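You operate a simulated robot arm through the tools that you are given. There is no shell and no other tool. Be economical: measure what you need, move in short steps, check, and stop when the job is done.

You run a simulated two-armed robot. Do the job below in one go: nothing can be reset, and whatever is moved stays where it is left.

TASK
Change the cartridge of RECIRC 1: dirty one into the rear cup, clean one in, dome on, clamp tight.

Only the result counts: the job must be done as asked and must still hold three seconds after the hand-in. Knocking over, shifting, dropping, spilling or breaking anything else fails it.

THE ROBOT
Two 7-joint arms with two-finger grippers on one trunk, on a base that drives. Base frame: it is fixed to the floor where the robot stands at the start and does not move with it; the origin is under the middle of the robot, x ahead of it, y to its left, z up. Units: mm, rad, N and s.
The left shoulder is at the start at [75, 160, 995], the right one opposite. With the tool pointing down near the work surface each hand reaches from about 100 to 320 mm from the robot's upright axis, wherever it stands, measured 20 degrees to its own side. Places, roughly: air knob on panel one [2000, -600, 700]; air knob on panel two [3000, -4800, 700]; air valve on pipe drop one [2000, -200, 1300]; air valve on pipe drop two [2900, -4400, 1300]; black coupling [3000, -4750, 1000]; black valve of the air filter housing one [400, -300, 300]; black valve of the air filter housing two [800, -4400, 300]; blue plug [1500, -5000, 250]; blue valve of tank one [900, -300, 600]; blue valve of tank two [1500, -4700, 600]; blue valve of the fresh filter housing one [400, -100, 300]; blue valve of the fresh filter housing two [800, -4200, 300]; cartridge [1000, -4250, 500]; dome of fresh filter housing two [1000, -4250, 750]; green valve on panel one [2000, -500, 900]; green valve on panel two [3000, -4700, 900]. Payload 2.45 kg a hand.
The TCP of each hand is the grasp point between the finger pads, 26 mm short of the fingertips. In the tool frame z runs along the fingers and y along their closing line. The gripper opens to 96 mm. The gripper's body begins 69 mm behind the TCP.
Orientation is told as [roll, pitch, yaw] about the base's x, y, z axes, in that order, counted from this pose: with the fingers straight down and closing along the base's y, the tool's x points along the base's -x, its y along +y and its z along -z.

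THE INTERFACE
- The arms move only by the tool step_arm. It takes "left_deltas", "right_deltas" or both (then of equal length, played together; a hand with none holds still); each is a list of rows, each a list of 6 numbers: the shift along the tool's x, y, z in cm, then the turn, a rotation vector about the tool's x, y, z in rad. In form: [[x, y, z, ax, ay, az], ...]. A call has 1 to 20 rows; each row is the pose to reach, as a shift and turn from the pose commanded when the call began, along the tool's axes at that moment. "left_gripper" and "right_gripper" are, for a hand that has rows, the opening, from 0 (shut) to 1 (fully open), set as the call begins (left out, the last holds). Rows are played at 5 a second. More than 50 mm and 0.15 rad between two rows, or a gripper value outside its range, and nothing of the call is played. Where a pose cannot be reached the arm comes as near as it can. A force on the tool above 90 N (or 10 N above the force at the start of the call, whichever is more), or a blocked arm, ends the call early, and 0.2 s more pass. Each finger halts on what it meets, pressing with about 26 N; the grip force reading is that of the motor and also rises with nothing between the fingers. The clock runs only during rows and for 0.2 s after the last one: add rows that repeat a pose to give the fingers time. It gives the time, the measured TCP pose, the force on the tool (base axes), the opening and the grip force at its end, in the units of the frame above (readings bear some noise), with the torque about the TCP (base axes, N m) and any sound that the robot's microphone picked up.
- Cameras (640 x 400 px; columns grow to the right, rows downward): "scene" is now at [208.5, -10.7, 1452.1]; the picture's right is [-0.12, -0.99, -0.00], its down [-0.84, 0.10, -0.53] and it looks along [0.53, -0.06, -0.85] (base axes); focal length 251 px, centre (320, 200). "left" rides on the left gripper at [82, -3, -98] in its tool frame; the picture's right is [0.04, 1.00, 0.00], its down [-0.73, 0.03, -0.68] and it looks along [-0.68, 0.03, 0.73] (tool axes); focal length 256 px, centre (320, 200). "right" rides on the right gripper at [82, 3, -98] in its tool frame; the picture's right is [-0.04, 1.00, 0.00], its down [-0.73, -0.03, -0.68] and it looks along [-0.68, -0.03, 0.73] (tool axes); focal length 256 px, centre (320, 200).
- camera(camera): a new picture of that camera. The clock stands still meanwhile.
- raise_lower(by): slides the trunk up (or, below 0, down) by that many mm; the arms and the scene camera ride with it, the base frame stays. It gives what a move gives, with no picture.
- base_move(legs): drives the robot by 1 to 6 legs, each [ahead, left, turn to the left] in mm, mm and rad, along the robot's own axes; the way and the turn of a leg run together, so that a leg with both is an arc; at most 1500 mm and 3.142 rad a leg. The arms and the cameras ride along, it lands a little off, and it stops where it bumps. It gives what a move gives.
- turn_head(pan, tilt): turns the head with the scene camera to pan (to the left, within 2.094 rad either way) and tilt (down, from -0.506 to 1.204), counted from straight ahead of the robot. It gives what a move gives.
- locate(camera, pixels): for up to 12 pixels [column, row] of the newest picture of that camera ("zoom" is the newest enlarged one), the place [x, y, z] in the base frame of the surface seen there, good to about 3 mm. The clock stands still meanwhile.
- zoom(camera, box): a new picture of the part [left, top, right, bottom] of that camera's present view, enlarged. The clock stands still meanwhile.
- job_done(): hands the job in; it is judged then, once.

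Work in short steps. Measure before you move; look again where a grasp or a placing could have gone wrong, and mend it. You have 80 turns and 78 pictures in all, those below and enlarged ones among them. Open the grippers and draw the arms clear of the work before you hand the job in, unless the task says otherwise; then end with one line.

The tools are called by a JSON object that holds its "api" and its "payload". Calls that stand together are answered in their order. step_arm: Moves the arms, as the interface text tells. Its arguments: {"type":"object","properties":{"left_deltas":{"type":"array","items":{"type":"array","items":{"type":"number"}}},"left_gripper":{"type":"number"},"right_deltas":{"type":"array","items":{"type":"array","items":{"type":"number"}}},"right_gripper":{"type":"number"}},"required":[]} The other tools are called the same way: raise_lower (by) slides the trunk up or down; base_move (legs) drives the base; turn_head (pan, tilt) turns the head that bears the scene camera; camera (camera) takes a picture; locate (camera, pixels) gives the place of the surface under pixels of a picture; zoom (camera, box) takes an enlarged picture of a part of a camera's view; job_done () hands the job in.

At the start:

```text
time: 0.0
left_ee_pos: [510.8, 101.0, 1174.8]
left_orientation: [0.002, 0.0, 0.0]
left_contact_force: [-0.7, 0.3, -0.8]
left_ft_torque: [-0.01, 0.04, -0.01]
left_finger_gap: 96.1
left_grasp_force: 0.0
right_ee_pos: [463.1, -282.0, 1194.6]
right_orientation: [0.002, 0.0, -0.002]
right_contact_force: [-0.1, -0.6, -0.8]
right_ft_torque: [-0.01, 0.0, -0.02]
right_finger_gap: 96.2
right_grasp_force: 0.0
trunk travel left (down, up): [-167.0, 399.0]
robot x, y, heading: [-2.4, -0.5, 0.001]
head pan, tilt: [-0.122, 1.005]
```

scene: 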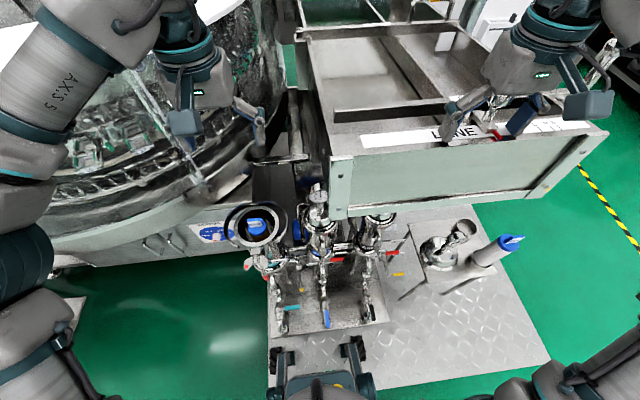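
right: 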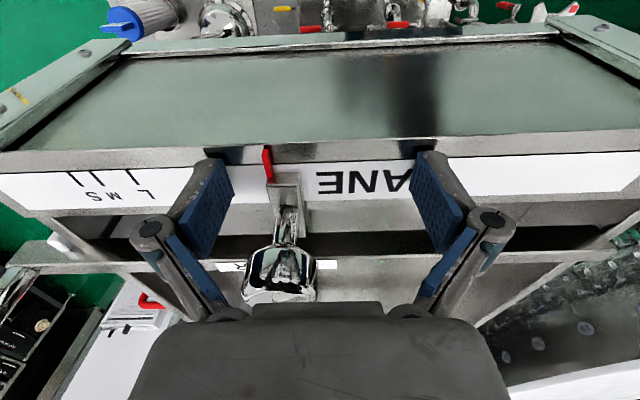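
left: 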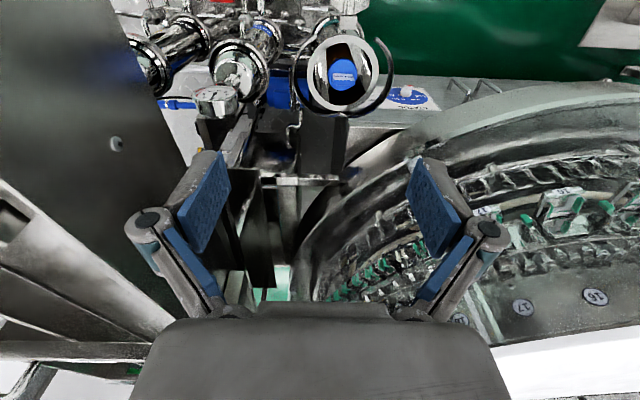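

The scene shows filter housings around (255,225), (318,240), (380,230) and a plate with cups at (440,250), (490,250). I zoom to read labels and measure.

{"api": "zoom", "payload": {"camera": "scene", "box": [220, 170, 420, 340]}}

{"api": "zoom", "payload": {"camera": "scene", "box": [380, 190, 560, 320]}}

```text
2.35 times, centred on (320, 255) of scene
```

zoom: 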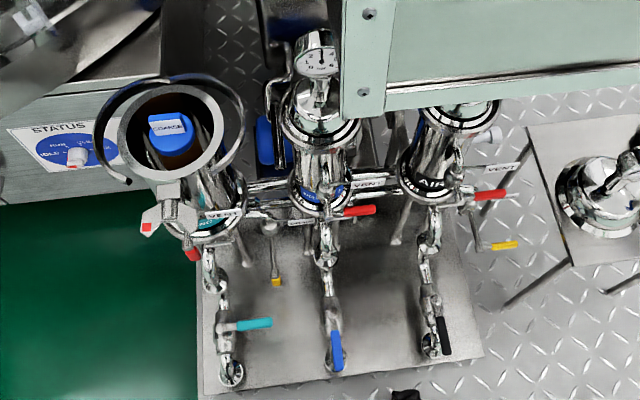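

```text
3.08 times, centred on (470, 255) of scene
```

zoom: 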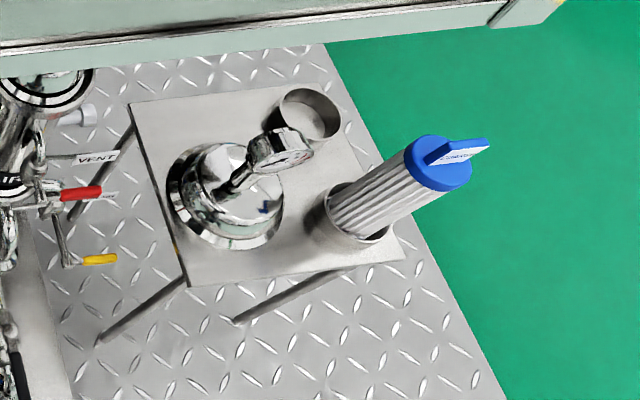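

The open housing with the blue-handled cartridge is at (180,130) of the first zoom; the rear cup is empty, the front holds the clean one. I measure the key points.

{"api": "locate", "payload": {"camera": "zoom", "pixels": [[435, 165], [480, 150], [430, 150], [310, 118], [310, 92], [335, 135], [360, 240], [225, 180], [280, 150], [180, 240], [140, 110], [395, 250]]}}

{"api": "locate", "payload": {"camera": "scene", "pixels": [[256, 221], [250, 228], [264, 228], [234, 222], [276, 222], [256, 205], [256, 245], [255, 262], [280, 308], [301, 269], [250, 264], [335, 140]]}}

{"api": "zoom", "payload": {"camera": "scene", "box": [225, 190, 305, 280]}}

{"api": "zoom", "payload": {"camera": "left", "box": [260, 10, 440, 140]}}

```text
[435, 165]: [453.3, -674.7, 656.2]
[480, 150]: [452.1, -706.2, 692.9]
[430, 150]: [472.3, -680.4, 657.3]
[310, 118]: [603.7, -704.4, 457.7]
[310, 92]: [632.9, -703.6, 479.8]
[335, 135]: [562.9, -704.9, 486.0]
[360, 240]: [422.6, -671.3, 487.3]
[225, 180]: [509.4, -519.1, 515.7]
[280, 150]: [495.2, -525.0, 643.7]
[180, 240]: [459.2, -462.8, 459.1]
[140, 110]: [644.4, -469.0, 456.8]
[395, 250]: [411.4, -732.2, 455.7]
```

```text
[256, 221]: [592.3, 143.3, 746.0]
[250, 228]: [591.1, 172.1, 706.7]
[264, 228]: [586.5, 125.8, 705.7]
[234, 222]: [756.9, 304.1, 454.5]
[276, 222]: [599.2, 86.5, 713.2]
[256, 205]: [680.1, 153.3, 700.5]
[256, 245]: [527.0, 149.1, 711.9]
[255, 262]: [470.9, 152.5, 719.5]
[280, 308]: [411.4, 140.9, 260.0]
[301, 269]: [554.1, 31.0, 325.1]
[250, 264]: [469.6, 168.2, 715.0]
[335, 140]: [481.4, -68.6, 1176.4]
```

```text
4.44 times, centred on (265, 235) of scene
```

zoom: 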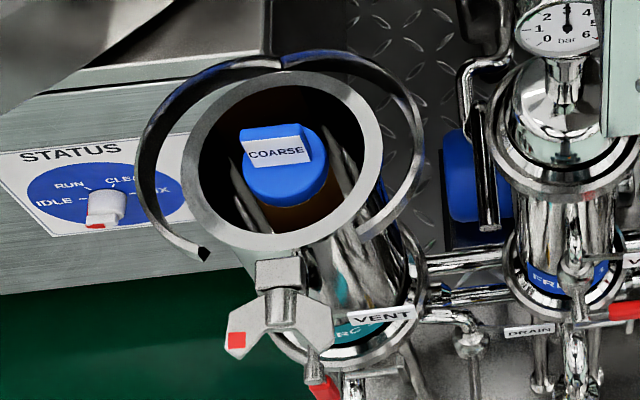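

```text
3.08 times, centred on (350, 75) of left
```

zoom: 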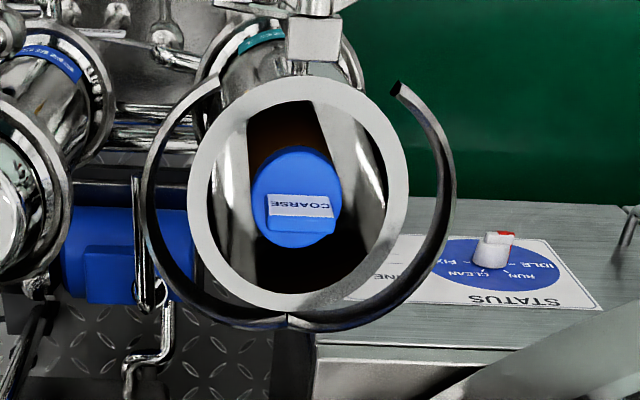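

The housing rim centre is about (603,150,705), clamp halves hang open and a wing-nut bolt sits at the front. I bring the left hand back and down for a close view of clamp and label.

{"api": "step_arm", "payload": {"left_deltas": [[2, 1, 4, 0, 0, 0], [4, 2, 8, 0, 0, 0], [6, 3, 12, 0, 0, 0], [8, 4, 16, 0, 0, 0], [10, 5, 20, 0, 0, 0], [11, 5, 24, 0, 0, 0], [11, 5, 27, 0, 0, 0], [11, 5, 27, 0, 0, 0]]}}

{"api": "camera", "payload": {"camera": "left"}}

```text
time: 1.8
left_ee_pos: [396.1, 152.1, 904.9]
left_orientation: [0.001, -0.004, 0.0]
left_contact_force: [0.2, -0.3, -0.3]
left_ft_torque: [0.02, -0.01, 0.02]
left_finger_gap: 96.0
left_grasp_force: 0.0
right_ee_pos: [458.9, -280.1, 1197.6]
right_orientation: [-0.001, -0.002, -0.001]
right_contact_force: [0.0, -0.5, -0.4]
right_ft_torque: [0.0, -0.01, 0.02]
right_finger_gap: 95.8
right_grasp_force: 0.1
trunk travel left (down, up): [-167.0, 399.0]
robot x, y, heading: [1.3, 0.7, 0.002]
head pan, tilt: [-0.122, 1.005]
```

```text
70 pictures are left
```

left: 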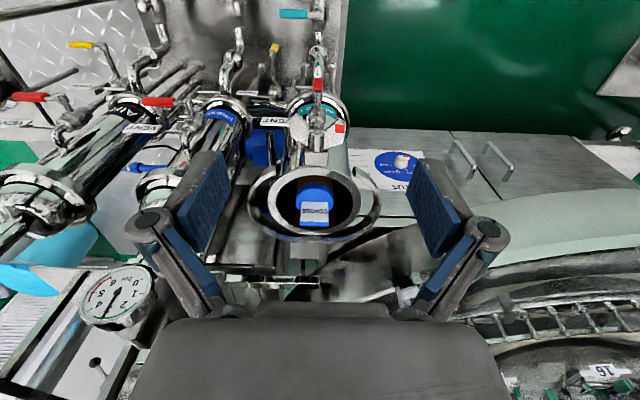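

The left view is upside-down; I zoom on the housing at (315,170).

{"api": "zoom", "payload": {"camera": "left", "box": [235, 80, 395, 250]}}

{"api": "locate", "payload": {"camera": "left", "pixels": [[315, 190], [315, 213], [315, 233], [252, 205], [379, 190], [318, 120], [310, 145], [340, 128], [303, 210], [328, 210], [360, 212], [268, 180]]}}

```text
2.35 times, centred on (315, 165) of left
```

zoom: 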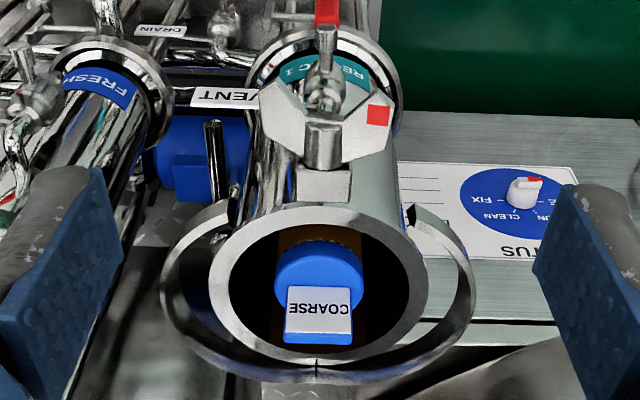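

```text
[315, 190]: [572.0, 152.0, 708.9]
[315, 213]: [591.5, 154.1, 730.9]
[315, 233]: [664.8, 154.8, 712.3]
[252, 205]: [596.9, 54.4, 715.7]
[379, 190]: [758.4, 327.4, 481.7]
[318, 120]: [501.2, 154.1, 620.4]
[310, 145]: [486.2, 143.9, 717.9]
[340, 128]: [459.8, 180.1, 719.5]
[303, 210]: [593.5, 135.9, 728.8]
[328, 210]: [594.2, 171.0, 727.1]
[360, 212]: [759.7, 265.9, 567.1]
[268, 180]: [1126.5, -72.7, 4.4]
```

RECIRC 1 is the open housing (teal label). I need the wing nut's geometry, so I zoom on it and measure points.

{"api": "zoom", "payload": {"camera": "left", "box": [290, 85, 350, 160]}}

{"api": "locate", "payload": {"camera": "left", "pixels": [[316, 150], [316, 143], [316, 135], [303, 120], [305, 130], [325, 133], [332, 127], [300, 143], [316, 157], [330, 140], [296, 120], [333, 120]]}}

{"api": "zoom", "payload": {"camera": "scene", "box": [240, 235, 290, 280]}}

```text
5.33 times, centred on (320, 122) of left
```

zoom: 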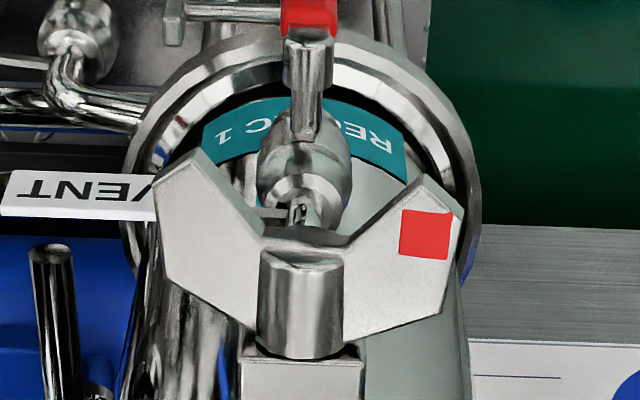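

```text
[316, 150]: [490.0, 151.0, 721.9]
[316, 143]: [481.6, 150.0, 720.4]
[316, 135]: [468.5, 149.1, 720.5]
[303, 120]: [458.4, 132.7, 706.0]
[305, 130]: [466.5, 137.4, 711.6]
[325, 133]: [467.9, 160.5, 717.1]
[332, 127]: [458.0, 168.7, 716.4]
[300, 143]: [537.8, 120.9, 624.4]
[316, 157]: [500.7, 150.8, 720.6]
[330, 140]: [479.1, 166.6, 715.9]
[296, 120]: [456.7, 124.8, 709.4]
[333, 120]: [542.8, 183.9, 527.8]
```

```text
8.89 times, centred on (265, 258) of scene
```

zoom: 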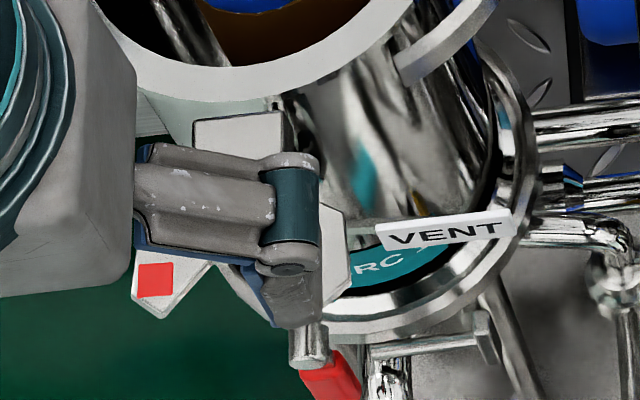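

The wing nut is a hub along x at about (455–490,152,714). Now I test the left hand's reach over the dirty cartridge's handle (about x 595, y 153, top z≈746), gripper part-closed.

{"api": "step_arm", "payload": {"left_deltas": [[-4, 0, 0, 0, 0, 0], [-8, 0, 0, 0, 0, 0], [-12, 0, 0, 0, 0, 0], [-16, 0, 1, 0, 0, 0], [-20, 0, 3, 0, 0, 0], [-20, 0, 6, 0, 0, 0], [-20, 0, 6, 0, 0, 0]], "left_gripper": 0.65}}

{"api": "camera", "payload": {"camera": "left"}}

{"api": "camera", "payload": {"camera": "scene"}}

```text
time: 3.4
left_ee_pos: [597.7, 153.1, 847.0]
left_orientation: [-0.001, -0.006, 0.0]
left_contact_force: [0.2, -0.1, 0.2]
left_ft_torque: [0.0, 0.0, 0.0]
left_finger_gap: 62.3
left_grasp_force: 0.0
right_ee_pos: [458.3, -280.8, 1197.6]
right_orientation: [0.0, -0.003, -0.001]
right_contact_force: [-0.2, 0.3, -0.3]
right_ft_torque: [-0.02, -0.04, 0.02]
right_finger_gap: 96.2
right_grasp_force: 0.1
trunk travel left (down, up): [-167.0, 399.0]
robot x, y, heading: [-3.0, 0.5, 0.002]
head pan, tilt: [-0.122, 1.005]
```

```text
66 pictures are left
```

left: 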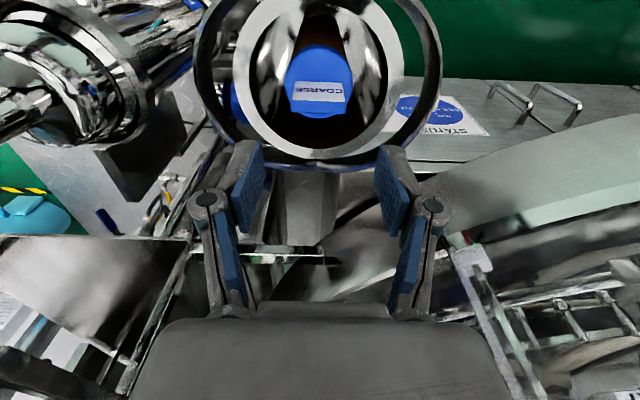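

```text
65 pictures are left
```

scene: 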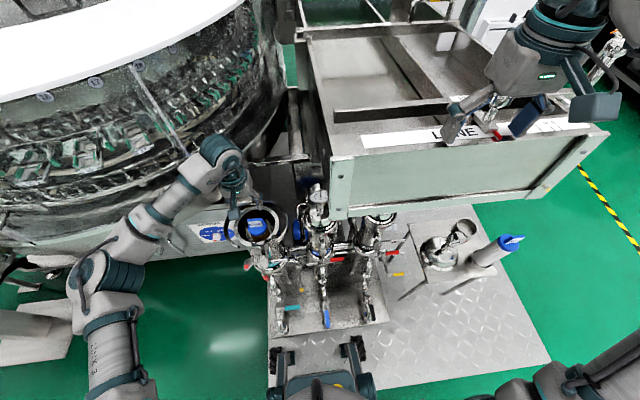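

Reach is fine. I zoom on the cartridge cap at (318,80) to fix the handle's place.

{"api": "zoom", "payload": {"camera": "left", "box": [230, 0, 410, 150]}}

{"api": "locate", "payload": {"camera": "left", "pixels": [[318, 108], [318, 114], [296, 114], [342, 114], [318, 65], [318, 52], [290, 80], [348, 80], [318, 145], [258, 70], [380, 70], [318, 92]]}}

```text
2.67 times, centred on (320, 75) of left
```

zoom: 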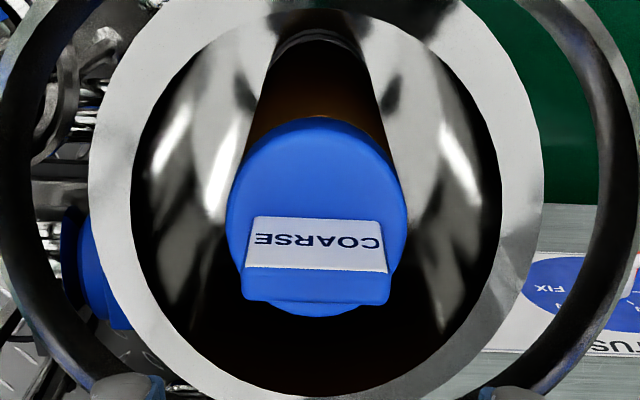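

```text
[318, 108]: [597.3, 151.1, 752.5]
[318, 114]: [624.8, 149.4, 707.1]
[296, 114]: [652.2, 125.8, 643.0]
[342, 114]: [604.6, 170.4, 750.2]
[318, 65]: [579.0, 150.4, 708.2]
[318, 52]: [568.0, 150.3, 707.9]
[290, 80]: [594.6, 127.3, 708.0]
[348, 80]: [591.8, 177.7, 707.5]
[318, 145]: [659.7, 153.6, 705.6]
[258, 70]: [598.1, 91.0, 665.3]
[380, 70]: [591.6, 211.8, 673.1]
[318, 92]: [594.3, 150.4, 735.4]
```

Handle spans roughly x 593–607, y 130–173, top z 752, cap top z 708. I descend to TCP z≈738 and close.

{"api": "step_arm", "payload": {"left_deltas": [[-0.1, -0.2, 3, 0, 0, 0], [-0.2, -0.2, 6, 0, 0, 0], [-0.2, -0.2, 9, 0, 0, 0], [-0.2, -0.2, 10.8, 0, 0, 0], [-0.2, -0.2, 10.8, 0, 0, 0]]}}

{"api": "step_arm", "payload": {"left_deltas": [[0, 0, 0, 0, 0, 0], [0, 0, 0, 0, 0, 0], [0, 0, 0, 0, 0, 0]], "left_gripper": 0.0}}

{"api": "camera", "payload": {"camera": "left"}}

```text
time: 4.6
left_ee_pos: [598.2, 149.7, 739.0]
left_orientation: [-0.001, -0.004, 0.0]
left_contact_force: [0.3, -0.3, -0.7]
left_ft_torque: [0.03, 0.02, -0.02]
left_finger_gap: 62.5
left_grasp_force: 0.1
right_ee_pos: [457.9, -281.0, 1198.2]
right_orientation: [0.002, -0.002, -0.002]
right_contact_force: [-0.9, -0.2, 0.3]
right_ft_torque: [-0.01, 0.0, 0.01]
right_finger_gap: 96.0
right_grasp_force: 0.1
trunk travel left (down, up): [-167.0, 399.0]
robot x, y, heading: [1.7, -1.0, 0.001]
head pan, tilt: [-0.122, 1.005]
```

```text
time: 5.4
left_ee_pos: [598.8, 150.6, 738.3]
left_orientation: [0.0, -0.003, 0.0]
left_contact_force: [1.2, 1.4, 0.3]
left_ft_torque: [0.05, -0.07, 0.03]
left_finger_gap: 43.9
left_grasp_force: 26.0
right_ee_pos: [459.8, -280.8, 1196.0]
right_orientation: [0.001, -0.003, -0.002]
right_contact_force: [0.3, 0.4, -0.7]
right_ft_torque: [-0.01, -0.02, 0.01]
right_finger_gap: 96.0
right_grasp_force: 0.0
trunk travel left (down, up): [-167.0, 399.0]
robot x, y, heading: [-1.1, -3.1, -0.003]
head pan, tilt: [-0.122, 1.005]
```

```text
63 pictures are left
```

left: 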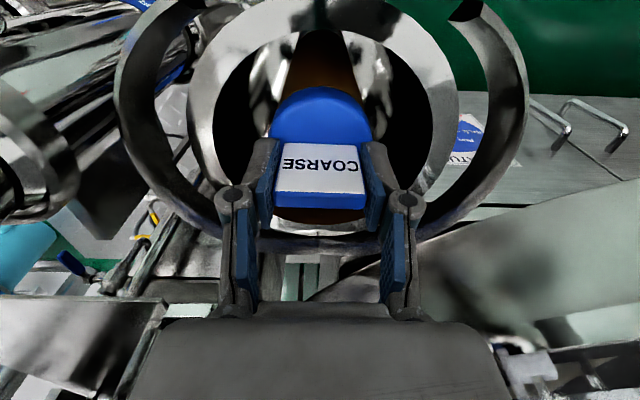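

Handle held at 43.9 mm. I lift gently in small rows and watch the force.

{"api": "step_arm", "payload": {"left_deltas": [[0, 0, -0.5, 0, 0, 0], [0, 0, -1, 0, 0, 0], [0, 0, -2, 0, 0, 0], [0, 0, -3, 0, 0, 0], [0, 0, -3, 0, 0, 0]]}}

```text
time: 6.6
left_ee_pos: [599.9, 150.8, 769.4]
left_orientation: [0.0, -0.005, -0.002]
left_contact_force: [-0.3, 0.3, -1.5]
left_ft_torque: [0.0, -0.01, 0.01]
left_finger_gap: 43.4
left_grasp_force: 25.5
right_ee_pos: [459.6, -281.3, 1197.7]
right_orientation: [0.002, -0.004, -0.003]
right_contact_force: [-0.1, -0.8, 0.0]
right_ft_torque: [0.02, -0.02, 0.0]
right_finger_gap: 96.1
right_grasp_force: 0.0
trunk travel left (down, up): [-167.0, 399.0]
robot x, y, heading: [-4.0, 2.6, 0.003]
head pan, tilt: [-0.122, 1.005]
```

It came free with little force (about 1.5 N). I raise it by 210 mm more and look.

{"api": "step_arm", "payload": {"left_deltas": [[0, 0, -3, 0, 0, 0], [0, 0, -6, 0, 0, 0], [0, 0, -9, 0, 0, 0], [0, 0, -12, 0, 0, 0], [0, 0, -15, 0, 0, 0], [0, 0, -18, 0, 0, 0], [0, 0, -21, 0, 0, 0], [0, 0, -24, 0, 0, 0], [0, 0, -24, 0, 0, 0]]}}

{"api": "camera", "payload": {"camera": "scene"}}

{"api": "camera", "payload": {"camera": "left"}}

```text
time: 8.6
left_ee_pos: [599.7, 150.1, 1008.0]
left_orientation: [0.0, -0.004, 0.0]
left_contact_force: [0.1, -0.3, -2.9]
left_ft_torque: [-0.03, -0.01, -0.01]
left_finger_gap: 43.5
left_grasp_force: 26.2
right_ee_pos: [460.5, -281.8, 1197.5]
right_orientation: [0.0, -0.002, -0.002]
right_contact_force: [0.4, -0.2, -0.4]
right_ft_torque: [-0.03, 0.05, 0.02]
right_finger_gap: 96.0
right_grasp_force: 0.0
trunk travel left (down, up): [-167.0, 399.0]
robot x, y, heading: [0.1, -1.8, 0.003]
head pan, tilt: [-0.122, 1.005]
```

```text
62 pictures are left
```

scene: 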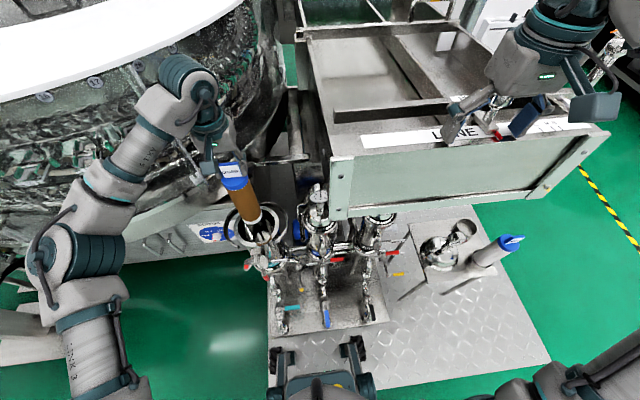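

```text
61 pictures are left
```

left: 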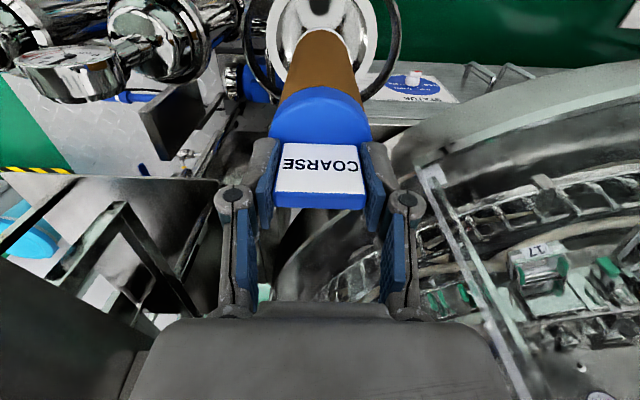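

The brown dirty cartridge is out. I measure its bottom (262,238), the trough edges, the gauges and the stand to plan the path.

{"api": "locate", "payload": {"camera": "scene", "pixels": [[250, 215], [263, 234], [232, 182], [335, 160], [350, 210], [525, 195], [600, 135], [318, 195], [380, 218], [355, 155], [462, 228], [440, 250]]}}

{"api": "zoom", "payload": {"camera": "scene", "box": [210, 150, 290, 250]}}

```text
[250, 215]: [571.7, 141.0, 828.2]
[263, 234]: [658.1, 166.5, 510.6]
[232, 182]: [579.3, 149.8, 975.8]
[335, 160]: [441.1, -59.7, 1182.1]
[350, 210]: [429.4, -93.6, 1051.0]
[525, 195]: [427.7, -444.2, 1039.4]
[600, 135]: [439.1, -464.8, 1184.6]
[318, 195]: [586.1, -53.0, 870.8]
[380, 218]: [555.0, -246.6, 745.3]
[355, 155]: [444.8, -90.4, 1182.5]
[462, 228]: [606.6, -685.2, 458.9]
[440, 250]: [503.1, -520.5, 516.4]
```

```text
4.00 times, centred on (250, 200) of scene
```

zoom: 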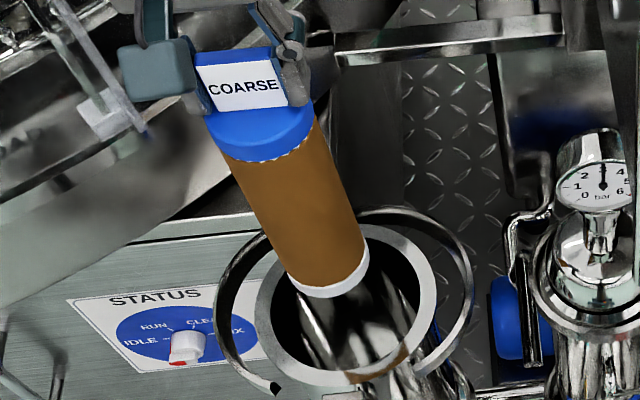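

The trough front spans x≥427, y −60…−465, z 1040–1185, and the right fingertips (z≈1171) hang inside it. I raise the right hand straight up 110 mm and draw it back.

{"api": "step_arm", "payload": {"right_deltas": [[0, 0, -3, 0, 0, 0], [0, 0, -6, 0, 0, 0], [0, 0, -9, 0, 0, 0], [0, 0, -11, 0, 0, 0], [4, 0, -11, 0, 0, 0], [8, 0, -11, 0, 0, 0], [12, 0, -11, 0, 0, 0], [14, 0, -11, 0, 0, 0]]}}

{"api": "locate", "payload": {"camera": "scene", "pixels": [[252, 222], [252, 217], [247, 222]]}}

```text
time: 10.4
left_ee_pos: [598.8, 149.2, 1007.5]
left_orientation: [0.001, -0.005, 0.0]
left_contact_force: [-0.1, -0.2, -2.2]
left_ft_torque: [0.0, 0.0, 0.02]
left_finger_gap: 43.6
left_grasp_force: 25.4
right_ee_pos: [477.6, -271.2, 1224.3]
right_orientation: [0.002, -0.004, -0.002]
right_contact_force: [0.3, 0.4, 0.8]
right_ft_torque: [0.02, 0.02, -0.01]
right_finger_gap: 95.9
right_grasp_force: 0.0
right hand out of reach, approached as far as the arm can: row 1, 2, 3, 4, 5, 6, 7, 8
trunk travel left (down, up): [-167.0, 399.0]
robot x, y, heading: [-2.0, 1.2, -0.001]
head pan, tilt: [-0.122, 1.005]
```

```text
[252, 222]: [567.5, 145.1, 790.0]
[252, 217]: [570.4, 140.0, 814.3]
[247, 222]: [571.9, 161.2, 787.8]
```

The right arm tops out at z 1224, so I raise the trunk 60 mm, which clears the trough rim with both hands.

{"api": "raise_lower", "payload": {"by": 70}}

{"api": "base_move", "payload": {"legs": [[-350, 0, 0]]}}

{"api": "camera", "payload": {"camera": "scene"}}

```text
time: 11.5
left_ee_pos: [599.4, 149.9, 1077.9]
left_orientation: [0.003, -0.001, 0.0]
left_contact_force: [-0.1, 0.1, -2.4]
left_ft_torque: [-0.01, 0.02, -0.02]
left_finger_gap: 43.5
left_grasp_force: 25.8
right_ee_pos: [483.6, -270.9, 1298.7]
right_orientation: [0.0, -0.001, -0.003]
right_contact_force: [-0.1, 0.1, -0.2]
right_ft_torque: [0.01, 0.01, 0.04]
right_finger_gap: 96.1
right_grasp_force: 0.0
trunk travel left (down, up): [-237.0, 329.0]
robot x, y, heading: [-2.5, -0.7, -0.002]
head pan, tilt: [-0.122, 1.005]
```

```text
time: 13.8
left_ee_pos: [245.6, 149.2, 1079.3]
left_orientation: [-0.001, -0.003, 0.001]
left_contact_force: [-0.6, 0.9, -2.5]
left_ft_torque: [-0.05, -0.01, -0.02]
left_finger_gap: 43.7
left_grasp_force: 26.0
right_ee_pos: [128.0, -273.3, 1299.1]
right_orientation: [0.0, -0.003, -0.003]
right_contact_force: [-0.5, 0.2, -0.5]
right_ft_torque: [-0.02, -0.03, 0.0]
right_finger_gap: 96.1
right_grasp_force: 0.0
trunk travel left (down, up): [-237.0, 329.0]
robot x, y, heading: [-360.3, -1.6, -0.001]
head pan, tilt: [-0.122, 1.005]
```

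```text
59 pictures are left
```

scene: 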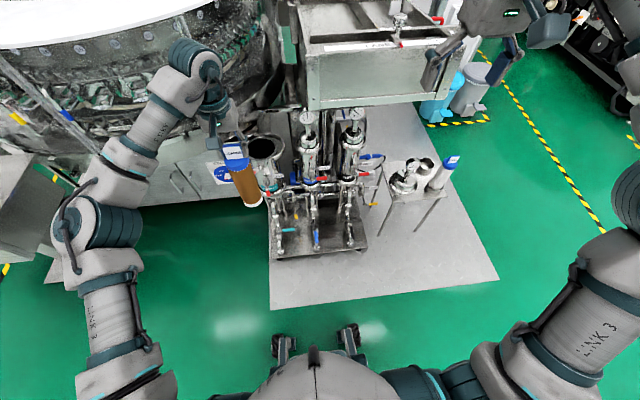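

Clear now. I strafe right 850 mm in front of everything, then look ahead at the stand.

{"api": "base_move", "payload": {"legs": [[0, -850, 0]]}}

{"api": "turn_head", "payload": {"pan": 0.15, "tilt": 0.85}}

{"api": "camera", "payload": {"camera": "scene"}}

```text
time: 18.2
left_ee_pos: [238.3, -686.5, 1081.9]
left_orientation: [-0.001, -0.007, -0.004]
left_contact_force: [-0.4, -0.6, -3.1]
left_ft_torque: [-0.02, 0.01, -0.04]
left_finger_gap: 43.8
left_grasp_force: 26.2
right_ee_pos: [119.4, -1108.1, 1300.9]
right_orientation: [0.001, -0.008, -0.005]
right_contact_force: [0.3, 0.6, 0.4]
right_ft_torque: [-0.02, 0.01, 0.0]
right_finger_gap: 96.1
right_grasp_force: 0.0
trunk travel left (down, up): [-237.0, 329.0]
robot x, y, heading: [-353.7, -836.5, -0.007]
head pan, tilt: [-0.122, 1.005]
```

```text
time: 19.0
left_ee_pos: [234.3, -687.5, 1083.8]
left_orientation: [0.001, -0.011, -0.003]
left_contact_force: [-0.9, 0.4, -2.7]
left_ft_torque: [-0.03, 0.02, 0.02]
left_finger_gap: 43.3
left_grasp_force: 25.5
right_ee_pos: [115.2, -1109.8, 1303.6]
right_orientation: [0.0, -0.012, -0.005]
right_contact_force: [0.0, 0.2, 0.5]
right_ft_torque: [0.03, 0.0, 0.0]
right_finger_gap: 96.1
right_grasp_force: 0.0
trunk travel left (down, up): [-237.0, 329.0]
robot x, y, heading: [-361.1, -834.1, 0.0]
head pan, tilt: [0.15, 0.85]
```

```text
58 pictures are left
```

scene: 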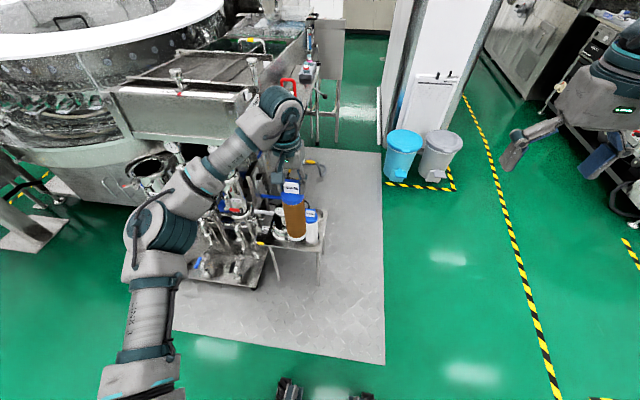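

The held cartridge hides the stand. I check arm link positions and trough edge before driving ahead.

{"api": "locate", "payload": {"camera": "scene", "pixels": [[140, 240], [165, 195], [205, 170], [245, 120], [270, 105], [300, 75], [235, 115], [130, 330]]}}

```text
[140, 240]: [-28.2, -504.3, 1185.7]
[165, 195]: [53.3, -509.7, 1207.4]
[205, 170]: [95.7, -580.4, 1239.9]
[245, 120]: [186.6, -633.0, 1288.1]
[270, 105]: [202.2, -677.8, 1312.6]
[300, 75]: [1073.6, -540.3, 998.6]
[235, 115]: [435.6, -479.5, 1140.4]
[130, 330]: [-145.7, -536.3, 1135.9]
```

Forearm would pass close to the trough end (y≈−480), so I add 60 mm to the right while driving ahead 355 mm.

{"api": "base_move", "payload": {"legs": [[0, -60, 0], [355, 0, 0]]}}

{"api": "camera", "payload": {"camera": "scene"}}

{"api": "camera", "payload": {"camera": "left"}}

```text
time: 21.9
left_ee_pos: [590.0, -698.0, 1079.6]
left_orientation: [-0.035, -0.014, 0.002]
left_contact_force: [1.2, 2.2, -3.0]
left_ft_torque: [-0.08, 0.06, -0.03]
left_finger_gap: 43.4
left_grasp_force: 25.4
right_ee_pos: [468.5, -1111.8, 1314.9]
right_orientation: [-0.038, -0.015, 0.0]
right_contact_force: [0.5, 1.1, -0.7]
right_ft_torque: [-0.16, -0.03, 0.02]
right_finger_gap: 95.9
right_grasp_force: 0.0
trunk travel left (down, up): [-237.0, 329.0]
robot x, y, heading: [-0.2, -884.1, -0.004]
head pan, tilt: [0.15, 0.85]
```

```text
57 pictures are left
```

scene: 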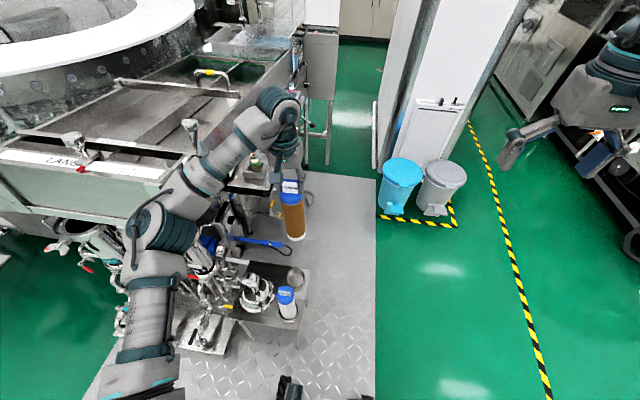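

```text
56 pictures are left
```

left: 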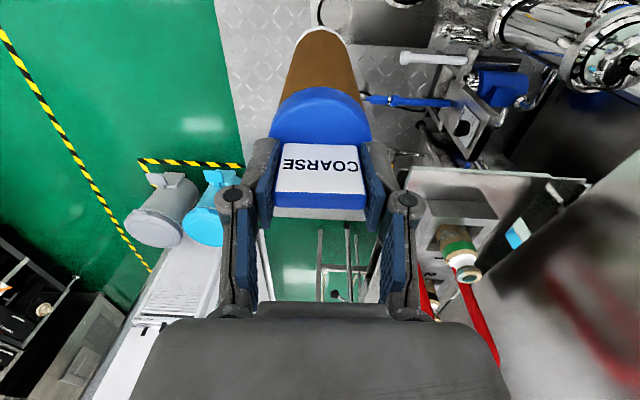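

Orientation reads roll −0.035 — maybe transient sway. I let the clock run with a holding row to see whether it settles.

{"api": "step_arm", "payload": {"left_deltas": [[0, 0, 0, 0, 0, 0], [0, 0, 0, 0, 0, 0], [0, 0, 0, 0, 0, 0]]}}

{"api": "locate", "payload": {"camera": "scene", "pixels": [[150, 230], [195, 170], [235, 145], [160, 185], [215, 195], [287, 292], [296, 276], [289, 268], [260, 190]]}}

```text
time: 22.9
left_ee_pos: [583.9, -692.9, 1086.2]
left_orientation: [-0.027, -0.018, 0.008]
left_contact_force: [0.2, 1.7, -3.3]
left_ft_torque: [-0.04, -0.01, 0.03]
left_finger_gap: 43.6
left_grasp_force: 26.2
right_ee_pos: [460.3, -1110.1, 1317.5]
right_orientation: [-0.034, -0.022, 0.006]
right_contact_force: [0.0, 0.0, 0.3]
right_ft_torque: [-0.11, -0.04, 0.04]
right_finger_gap: 96.1
right_grasp_force: 0.1
trunk travel left (down, up): [-237.0, 329.0]
robot x, y, heading: [1.9, -878.9, -0.002]
head pan, tilt: [0.15, 0.85]
stopped in row 3 (left hand): the arm was blocked; the commanded pose is now the measured one
```

```text
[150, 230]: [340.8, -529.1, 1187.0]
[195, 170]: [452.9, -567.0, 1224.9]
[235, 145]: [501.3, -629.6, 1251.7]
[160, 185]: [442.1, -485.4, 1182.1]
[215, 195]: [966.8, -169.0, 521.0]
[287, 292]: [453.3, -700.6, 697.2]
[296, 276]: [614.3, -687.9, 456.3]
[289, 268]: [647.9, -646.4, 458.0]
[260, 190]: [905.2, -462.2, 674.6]
```

The trunk is tilted and the arm blocked: the left forearm is likely bearing on the trough corner. I back off straight.

{"api": "base_move", "payload": {"legs": [[-150, 0, 0]]}}

{"api": "camera", "payload": {"camera": "scene"}}

```text
time: 24.2
left_ee_pos: [436.1, -724.7, 1089.1]
left_orientation: [-0.002, -0.016, 0.004]
left_contact_force: [-0.3, -0.3, -2.7]
left_ft_torque: [0.03, 0.01, 0.05]
left_finger_gap: 43.7
left_grasp_force: 25.8
right_ee_pos: [312.6, -1145.3, 1308.7]
right_orientation: [-0.009, -0.02, -0.001]
right_contact_force: [-0.4, -1.2, 0.0]
right_ft_torque: [0.04, 0.01, -0.03]
right_finger_gap: 95.8
right_grasp_force: 0.1
trunk travel left (down, up): [-237.0, 329.0]
robot x, y, heading: [-148.5, -879.1, -0.008]
head pan, tilt: [0.15, 0.85]
```

```text
55 pictures are left
```

scene: 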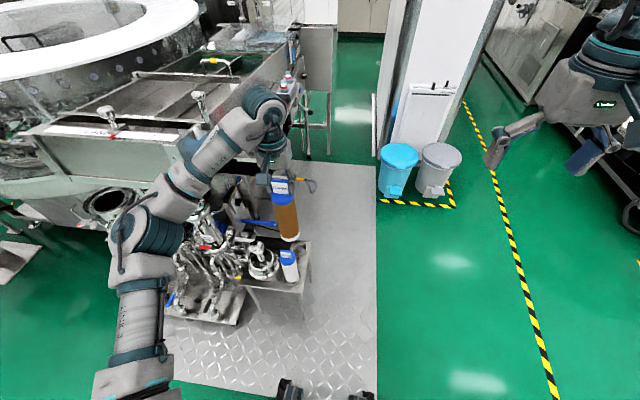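

Tilt has mostly gone. I measure the floor plate, base casters and stand legs to understand what was touched.

{"api": "locate", "payload": {"camera": "scene", "pixels": [[290, 390], [358, 396], [300, 290], [247, 317], [340, 350], [375, 350], [400, 350], [165, 185], [178, 225], [185, 140], [120, 230], [60, 150]]}}

{"api": "turn_head", "payload": {"pan": 0.1, "tilt": 1.2}}

{"api": "camera", "payload": {"camera": "scene"}}

```text
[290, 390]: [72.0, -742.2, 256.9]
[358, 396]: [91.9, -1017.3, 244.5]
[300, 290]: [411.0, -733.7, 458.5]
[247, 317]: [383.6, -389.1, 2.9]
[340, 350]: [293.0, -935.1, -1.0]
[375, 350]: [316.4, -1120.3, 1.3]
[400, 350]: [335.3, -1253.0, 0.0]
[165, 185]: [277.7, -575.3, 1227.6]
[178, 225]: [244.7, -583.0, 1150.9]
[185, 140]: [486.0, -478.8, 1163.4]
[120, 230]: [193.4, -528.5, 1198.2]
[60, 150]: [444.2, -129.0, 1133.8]
```

```text
time: 25.1
left_ee_pos: [430.4, -723.0, 1091.9]
left_orientation: [-0.008, -0.026, 0.001]
left_contact_force: [-0.5, -0.3, -2.5]
left_ft_torque: [0.02, -0.02, -0.02]
left_finger_gap: 43.4
left_grasp_force: 26.2
right_ee_pos: [303.7, -1143.7, 1314.9]
right_orientation: [-0.015, -0.027, -0.004]
right_contact_force: [0.2, -0.5, 0.4]
right_ft_torque: [0.06, -0.03, 0.02]
right_finger_gap: 96.0
right_grasp_force: 0.1
trunk travel left (down, up): [-237.0, 329.0]
robot x, y, heading: [-148.2, -885.2, -0.01]
head pan, tilt: [0.099, 1.201]
```

```text
54 pictures are left
```

scene: 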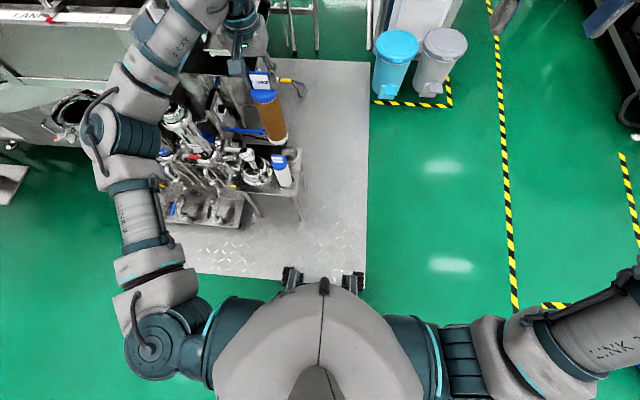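

Both hands show the same growing pitch, so the body leans. I let 2 s pass to see the trend.

{"api": "step_arm", "payload": {"left_deltas": [[0, 0, 0, 0, 0, 0], [0, 0, 0, 0, 0, 0], [0, 0, 0, 0, 0, 0], [0, 0, 0, 0, 0, 0], [0, 0, 0, 0, 0, 0], [0, 0, 0, 0, 0, 0], [0, 0, 0, 0, 0, 0], [0, 0, 0, 0, 0, 0]]}}

```text
time: 26.9
left_ee_pos: [431.6, -714.0, 1091.0]
left_orientation: [-0.014, -0.024, 0.002]
left_contact_force: [-0.5, 0.0, -3.3]
left_ft_torque: [0.0, 0.03, 0.0]
left_finger_gap: 43.7
left_grasp_force: 25.9
right_ee_pos: [304.6, -1133.4, 1315.3]
right_orientation: [-0.022, -0.024, -0.003]
right_contact_force: [-0.2, -1.0, 0.6]
right_ft_torque: [0.03, 0.01, 0.01]
right_finger_gap: 96.0
right_grasp_force: 0.0
trunk travel left (down, up): [-237.0, 329.0]
robot x, y, heading: [-150.1, -876.7, -0.012]
head pan, tilt: [0.099, 1.201]
```

Slow rocking persists. I lower the trunk by 70 mm (clear here) and wait a few seconds to see if the body settles.

{"api": "raise_lower", "payload": {"by": -70}}

{"api": "step_arm", "payload": {"left_deltas": [[0, 0, 0, 0, 0, 0], [0, 0, 0, 0, 0, 0], [0, 0, 0, 0, 0, 0], [0, 0, 0, 0, 0, 0], [0, 0, 0, 0, 0, 0], [0, 0, 0, 0, 0, 0], [0, 0, 0, 0, 0, 0], [0, 0, 0, 0, 0, 0], [0, 0, 0, 0, 0, 0], [0, 0, 0, 0, 0, 0], [0, 0, 0, 0, 0, 0], [0, 0, 0, 0, 0, 0], [0, 0, 0, 0, 0, 0], [0, 0, 0, 0, 0, 0], [0, 0, 0, 0, 0, 0]]}}

```text
time: 27.9
left_ee_pos: [429.9, -675.2, 1017.7]
left_orientation: [-0.046, -0.026, 0.008]
left_contact_force: [0.5, 2.2, -2.3]
left_ft_torque: [-0.09, 0.08, 0.0]
left_finger_gap: 43.7
left_grasp_force: 25.9
right_ee_pos: [327.8, -1088.1, 1231.1]
right_orientation: [-0.051, 0.026, 0.001]
right_contact_force: [-0.4, 2.2, -0.3]
right_ft_torque: [-0.13, -0.01, 0.04]
right_finger_gap: 95.9
right_grasp_force: 0.0
trunk travel left (down, up): [-167.0, 399.0]
robot x, y, heading: [-149.1, -873.1, -0.008]
head pan, tilt: [0.099, 1.201]
```

```text
time: 31.1
left_ee_pos: [431.8, -708.3, 1019.9]
left_orientation: [-0.019, -0.023, 0.003]
left_contact_force: [-0.5, 0.0, -2.3]
left_ft_torque: [0.01, 0.03, -0.01]
left_finger_gap: 43.6
left_grasp_force: 25.9
right_ee_pos: [327.9, -1126.7, 1223.3]
right_orientation: [-0.027, 0.032, -0.002]
right_contact_force: [-0.4, 0.2, -0.3]
right_ft_torque: [-0.01, -0.02, -0.02]
right_finger_gap: 95.9
right_grasp_force: 0.0
trunk travel left (down, up): [-167.0, 399.0]
robot x, y, heading: [-151.3, -879.4, -0.007]
head pan, tilt: [0.099, 1.201]
```

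The body rocks slightly but settles; I'll correct with feedback. I shift 70 mm further right to keep the forearm off the trough, then creep ahead 150 mm.

{"api": "base_move", "payload": {"legs": [[0, -70, 0], [80, 0, 0], [70, 0, 0]]}}

{"api": "step_arm", "payload": {"left_deltas": [[0, 0, 0, 0, 0, 0], [0, 0, 0, 0, 0, 0], [0, 0, 0, 0, 0, 0], [0, 0, 0, 0, 0, 0], [0, 0, 0, 0, 0, 0], [0, 0, 0, 0, 0, 0]]}}

{"api": "camera", "payload": {"camera": "scene"}}

```text
time: 33.5
left_ee_pos: [578.2, -806.3, 1023.5]
left_orientation: [0.0, -0.022, 0.002]
left_contact_force: [0.9, -1.7, -2.9]
left_ft_torque: [0.09, 0.0, -0.05]
left_finger_gap: 43.3
left_grasp_force: 25.6
right_ee_pos: [478.3, -1228.6, 1218.8]
right_orientation: [-0.004, 0.034, -0.004]
right_contact_force: [1.7, -2.1, -1.2]
right_ft_torque: [0.16, 0.12, 0.02]
right_finger_gap: 96.1
right_grasp_force: 0.0
trunk travel left (down, up): [-167.0, 399.0]
robot x, y, heading: [-3.7, -957.7, -0.009]
head pan, tilt: [0.099, 1.201]
```

```text
time: 35.0
left_ee_pos: [570.7, -774.8, 1024.8]
left_orientation: [-0.02, -0.03, 0.009]
left_contact_force: [0.6, 1.0, -2.1]
left_ft_torque: [-0.04, 0.0, 0.02]
left_finger_gap: 43.9
left_grasp_force: 25.7
right_ee_pos: [469.0, -1192.0, 1227.3]
right_orientation: [-0.027, 0.027, 0.002]
right_contact_force: [0.7, 0.0, 0.1]
right_ft_torque: [-0.01, 0.0, 0.02]
right_finger_gap: 96.1
right_grasp_force: 0.1
trunk travel left (down, up): [-167.0, 399.0]
robot x, y, heading: [-2.3, -948.1, -0.006]
head pan, tilt: [0.099, 1.201]
stopped in row 6 (left hand): the arm was blocked; the commanded pose is now the measured one
```

```text
53 pictures are left
```

scene: 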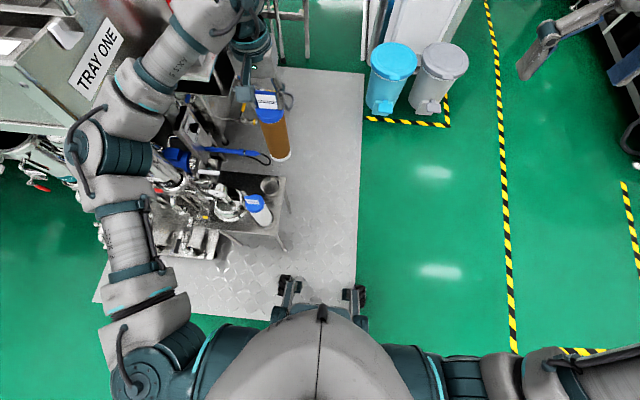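

I check clearance between elbow/forearm and tray side, and re-measure the cup.

{"api": "locate", "payload": {"camera": "scene", "pixels": [[95, 95], [130, 30], [75, 130], [120, 85], [150, 50], [185, 20], [270, 188], [262, 182], [279, 184], [258, 205], [285, 157], [240, 205]]}}

{"api": "zoom", "payload": {"camera": "scene", "box": [200, 140, 320, 240]}}

```text
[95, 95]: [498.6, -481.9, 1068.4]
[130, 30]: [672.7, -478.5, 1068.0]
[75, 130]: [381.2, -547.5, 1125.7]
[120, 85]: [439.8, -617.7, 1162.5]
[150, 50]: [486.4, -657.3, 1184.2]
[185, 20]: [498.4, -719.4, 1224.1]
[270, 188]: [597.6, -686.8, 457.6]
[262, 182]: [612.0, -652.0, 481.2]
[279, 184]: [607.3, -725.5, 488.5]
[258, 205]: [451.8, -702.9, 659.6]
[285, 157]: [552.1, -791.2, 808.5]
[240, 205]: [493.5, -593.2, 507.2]
```

```text
4.00 times, centred on (260, 190) of scene
```

zoom: 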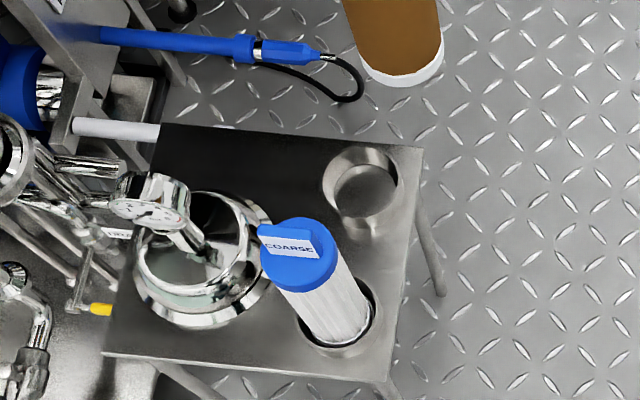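

Clearances are fine. I fit the rear cup's rim from the zoom.

{"api": "locate", "payload": {"camera": "zoom", "pixels": [[325, 175], [398, 188], [345, 151], [385, 153], [362, 147], [362, 190], [350, 225], [390, 200], [300, 250], [280, 247], [318, 262], [365, 335]]}}

{"api": "step_arm", "payload": {"left_deltas": [[0, 0, 0, 0, 0, 0], [0, 0, 0, 0, 0, 0], [0, 0, 0, 0, 0, 0], [0, 0, 0, 0, 0, 0], [0, 0, 0, 0, 0, 0], [0, 0, 0, 0, 0, 0], [0, 0, 0, 0, 0, 0], [0, 0, 0, 0, 0, 0], [0, 0, 0, 0, 0, 0], [0, 0, 0, 0, 0, 0]]}}

```text
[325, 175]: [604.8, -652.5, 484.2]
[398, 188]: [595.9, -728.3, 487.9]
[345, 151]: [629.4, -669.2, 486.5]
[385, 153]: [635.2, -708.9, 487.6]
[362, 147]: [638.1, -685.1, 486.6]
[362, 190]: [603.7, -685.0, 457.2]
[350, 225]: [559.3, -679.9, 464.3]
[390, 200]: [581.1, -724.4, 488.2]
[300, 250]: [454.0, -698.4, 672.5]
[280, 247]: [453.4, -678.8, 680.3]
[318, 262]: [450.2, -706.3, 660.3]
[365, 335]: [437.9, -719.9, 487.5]
```

```text
time: 37.2
left_ee_pos: [571.3, -774.7, 1023.9]
left_orientation: [-0.016, -0.028, 0.011]
left_contact_force: [0.4, -0.5, -2.8]
left_ft_torque: [-0.03, 0.01, -0.03]
left_finger_gap: 43.5
left_grasp_force: 25.9
right_ee_pos: [468.4, -1193.1, 1227.0]
right_orientation: [-0.026, 0.021, 0.003]
right_contact_force: [0.0, 0.6, -0.6]
right_ft_torque: [-0.03, 0.04, 0.01]
right_finger_gap: 95.9
right_grasp_force: 0.1
trunk travel left (down, up): [-167.0, 399.0]
robot x, y, heading: [0.6, -947.3, -0.006]
head pan, tilt: [0.099, 1.201]
```

Stable now. Cup centre (600,−690.5), floor z 457.5. I level the hand and move above the cup at z≈960.

{"api": "step_arm", "payload": {"left_deltas": [[-1, 3, 0, -0.008, 0.014, 0.005], [-2, 6, 1, -0.016, 0.028, 0.011], [-2.9, 8.4, 3, -0.016, 0.028, 0.011], [-2.9, 8.4, 6, -0.016, 0.028, 0.011], [-2.9, 8.4, 6, -0.016, 0.028, 0.011], [-2.9, 8.4, 6, -0.016, 0.028, 0.011], [-2.9, 8.4, 6, -0.016, 0.028, 0.011]]}}

{"api": "camera", "payload": {"camera": "scene"}}

```text
time: 38.9
left_ee_pos: [602.0, -709.1, 966.1]
left_orientation: [0.013, -0.003, -0.003]
left_contact_force: [0.0, 0.3, -2.7]
left_ft_torque: [-0.04, 0.03, 0.03]
left_finger_gap: 43.8
left_grasp_force: 26.0
right_ee_pos: [468.5, -1214.9, 1224.7]
right_orientation: [-0.012, 0.024, -0.001]
right_contact_force: [0.3, -1.3, -0.4]
right_ft_torque: [0.08, -0.01, -0.01]
right_finger_gap: 95.9
right_grasp_force: 0.0
trunk travel left (down, up): [-167.0, 399.0]
robot x, y, heading: [-4.5, -950.8, -0.006]
head pan, tilt: [0.099, 1.201]
```

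```text
51 pictures are left
```

scene: 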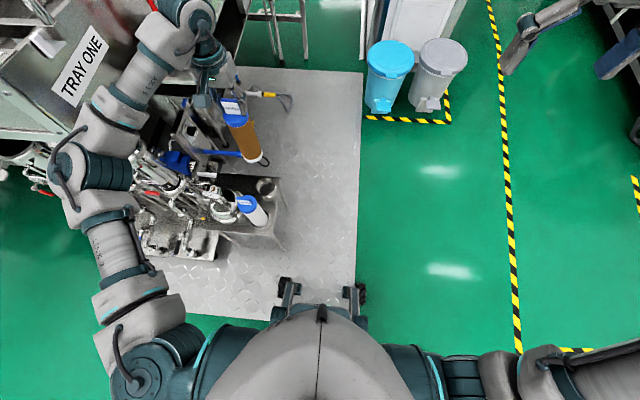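

The body still sways with arm motion; I let it settle before the fine alignment.

{"api": "step_arm", "payload": {"left_deltas": [[0, 0, 0, 0, 0, 0], [0, 0, 0, 0, 0, 0], [0, 0, 0, 0, 0, 0], [0, 0, 0, 0, 0, 0], [0, 0, 0, 0, 0, 0], [0, 0, 0, 0, 0, 0], [0, 0, 0, 0, 0, 0], [0, 0, 0, 0, 0, 0], [0, 0, 0, 0, 0, 0], [0, 0, 0, 0, 0, 0]]}}

{"api": "zoom", "payload": {"camera": "scene", "box": [190, 80, 310, 220]}}

```text
time: 41.0
left_ee_pos: [602.5, -703.7, 966.0]
left_orientation: [0.008, -0.002, -0.005]
left_contact_force: [-0.2, 0.4, -2.6]
left_ft_torque: [-0.01, -0.01, 0.0]
left_finger_gap: 43.7
left_grasp_force: 25.8
right_ee_pos: [469.3, -1208.0, 1224.2]
right_orientation: [-0.013, 0.026, 0.002]
right_contact_force: [-0.7, -0.5, 0.1]
right_ft_torque: [0.04, 0.01, -0.02]
right_finger_gap: 95.9
right_grasp_force: 0.0
trunk travel left (down, up): [-167.0, 399.0]
robot x, y, heading: [-0.8, -951.7, -0.005]
head pan, tilt: [0.099, 1.201]
```

```text
2.86 times, centred on (250, 150) of scene
```

zoom: 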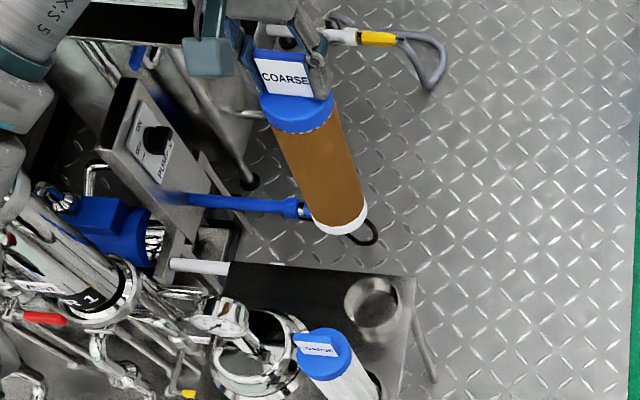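

The sway is damping toward the commanded spot. I lower to z≈735 (bottom ≈512, above rim 487) slowly, then check.

{"api": "step_arm", "payload": {"left_deltas": [[0, 0, 2, 0, 0, 0], [0, 0, 4, 0, 0, 0], [0, 0, 6, 0, 0, 0], [0, 0, 8, 0, 0, 0], [0, 0, 10, 0, 0, 0], [0, 0, 12, 0, 0, 0], [0, 0, 14, 0, 0, 0], [0, 0, 16, 0, 0, 0], [0, 0, 18, 0, 0, 0], [0, 0, 20, 0, 0, 0], [0, 0, 22, 0, 0, 0], [0, 0, 22, 0, 0, 0], [0, 0, 22, 0, 0, 0], [0, 0, 22, 0, 0, 0], [0, 0, 22, 0, 0, 0], [0, 0, 22, 0, 0, 0], [0, 0, 22, 0, 0, 0], [0, 0, 22, 0, 0, 0], [0, 0, 22, 0, 0, 0], [0, 0, 22, 0, 0, 0]]}}

{"api": "zoom", "payload": {"camera": "scene", "box": [200, 120, 320, 240]}}

```text
time: 45.2
left_ee_pos: [600.6, -698.6, 746.9]
left_orientation: [0.003, -0.001, -0.003]
left_contact_force: [0.2, -0.2, -2.8]
left_ft_torque: [-0.02, 0.02, -0.05]
left_finger_gap: 43.5
left_grasp_force: 25.9
right_ee_pos: [471.1, -1203.4, 1225.1]
right_orientation: [-0.018, 0.024, 0.001]
right_contact_force: [0.0, -0.2, -0.3]
right_ft_torque: [0.02, 0.01, -0.02]
right_finger_gap: 95.9
right_grasp_force: 0.1
trunk travel left (down, up): [-167.0, 399.0]
robot x, y, heading: [-4.4, -947.5, -0.004]
head pan, tilt: [0.099, 1.201]
```

```text
3.33 times, centred on (260, 180) of scene
```

zoom: 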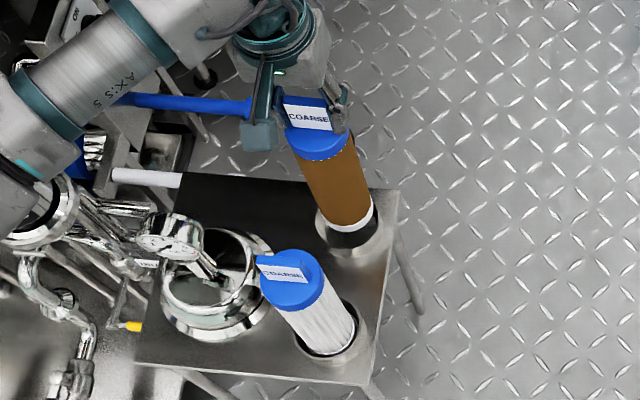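

I measure the cartridge's lower end (≈(350,225)) against the cup rim.

{"api": "locate", "payload": {"camera": "zoom", "pixels": [[330, 220], [350, 226], [371, 208], [340, 190], [318, 222], [376, 222], [345, 250], [290, 275], [270, 270], [308, 275], [322, 350], [360, 330]]}}

```text
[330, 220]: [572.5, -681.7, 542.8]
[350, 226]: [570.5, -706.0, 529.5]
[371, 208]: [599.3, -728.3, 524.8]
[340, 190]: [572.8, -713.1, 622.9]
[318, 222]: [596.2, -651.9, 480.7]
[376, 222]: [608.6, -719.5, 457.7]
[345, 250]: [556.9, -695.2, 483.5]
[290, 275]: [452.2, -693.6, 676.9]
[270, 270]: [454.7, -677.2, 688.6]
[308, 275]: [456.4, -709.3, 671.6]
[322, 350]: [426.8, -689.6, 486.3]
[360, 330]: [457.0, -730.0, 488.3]
```

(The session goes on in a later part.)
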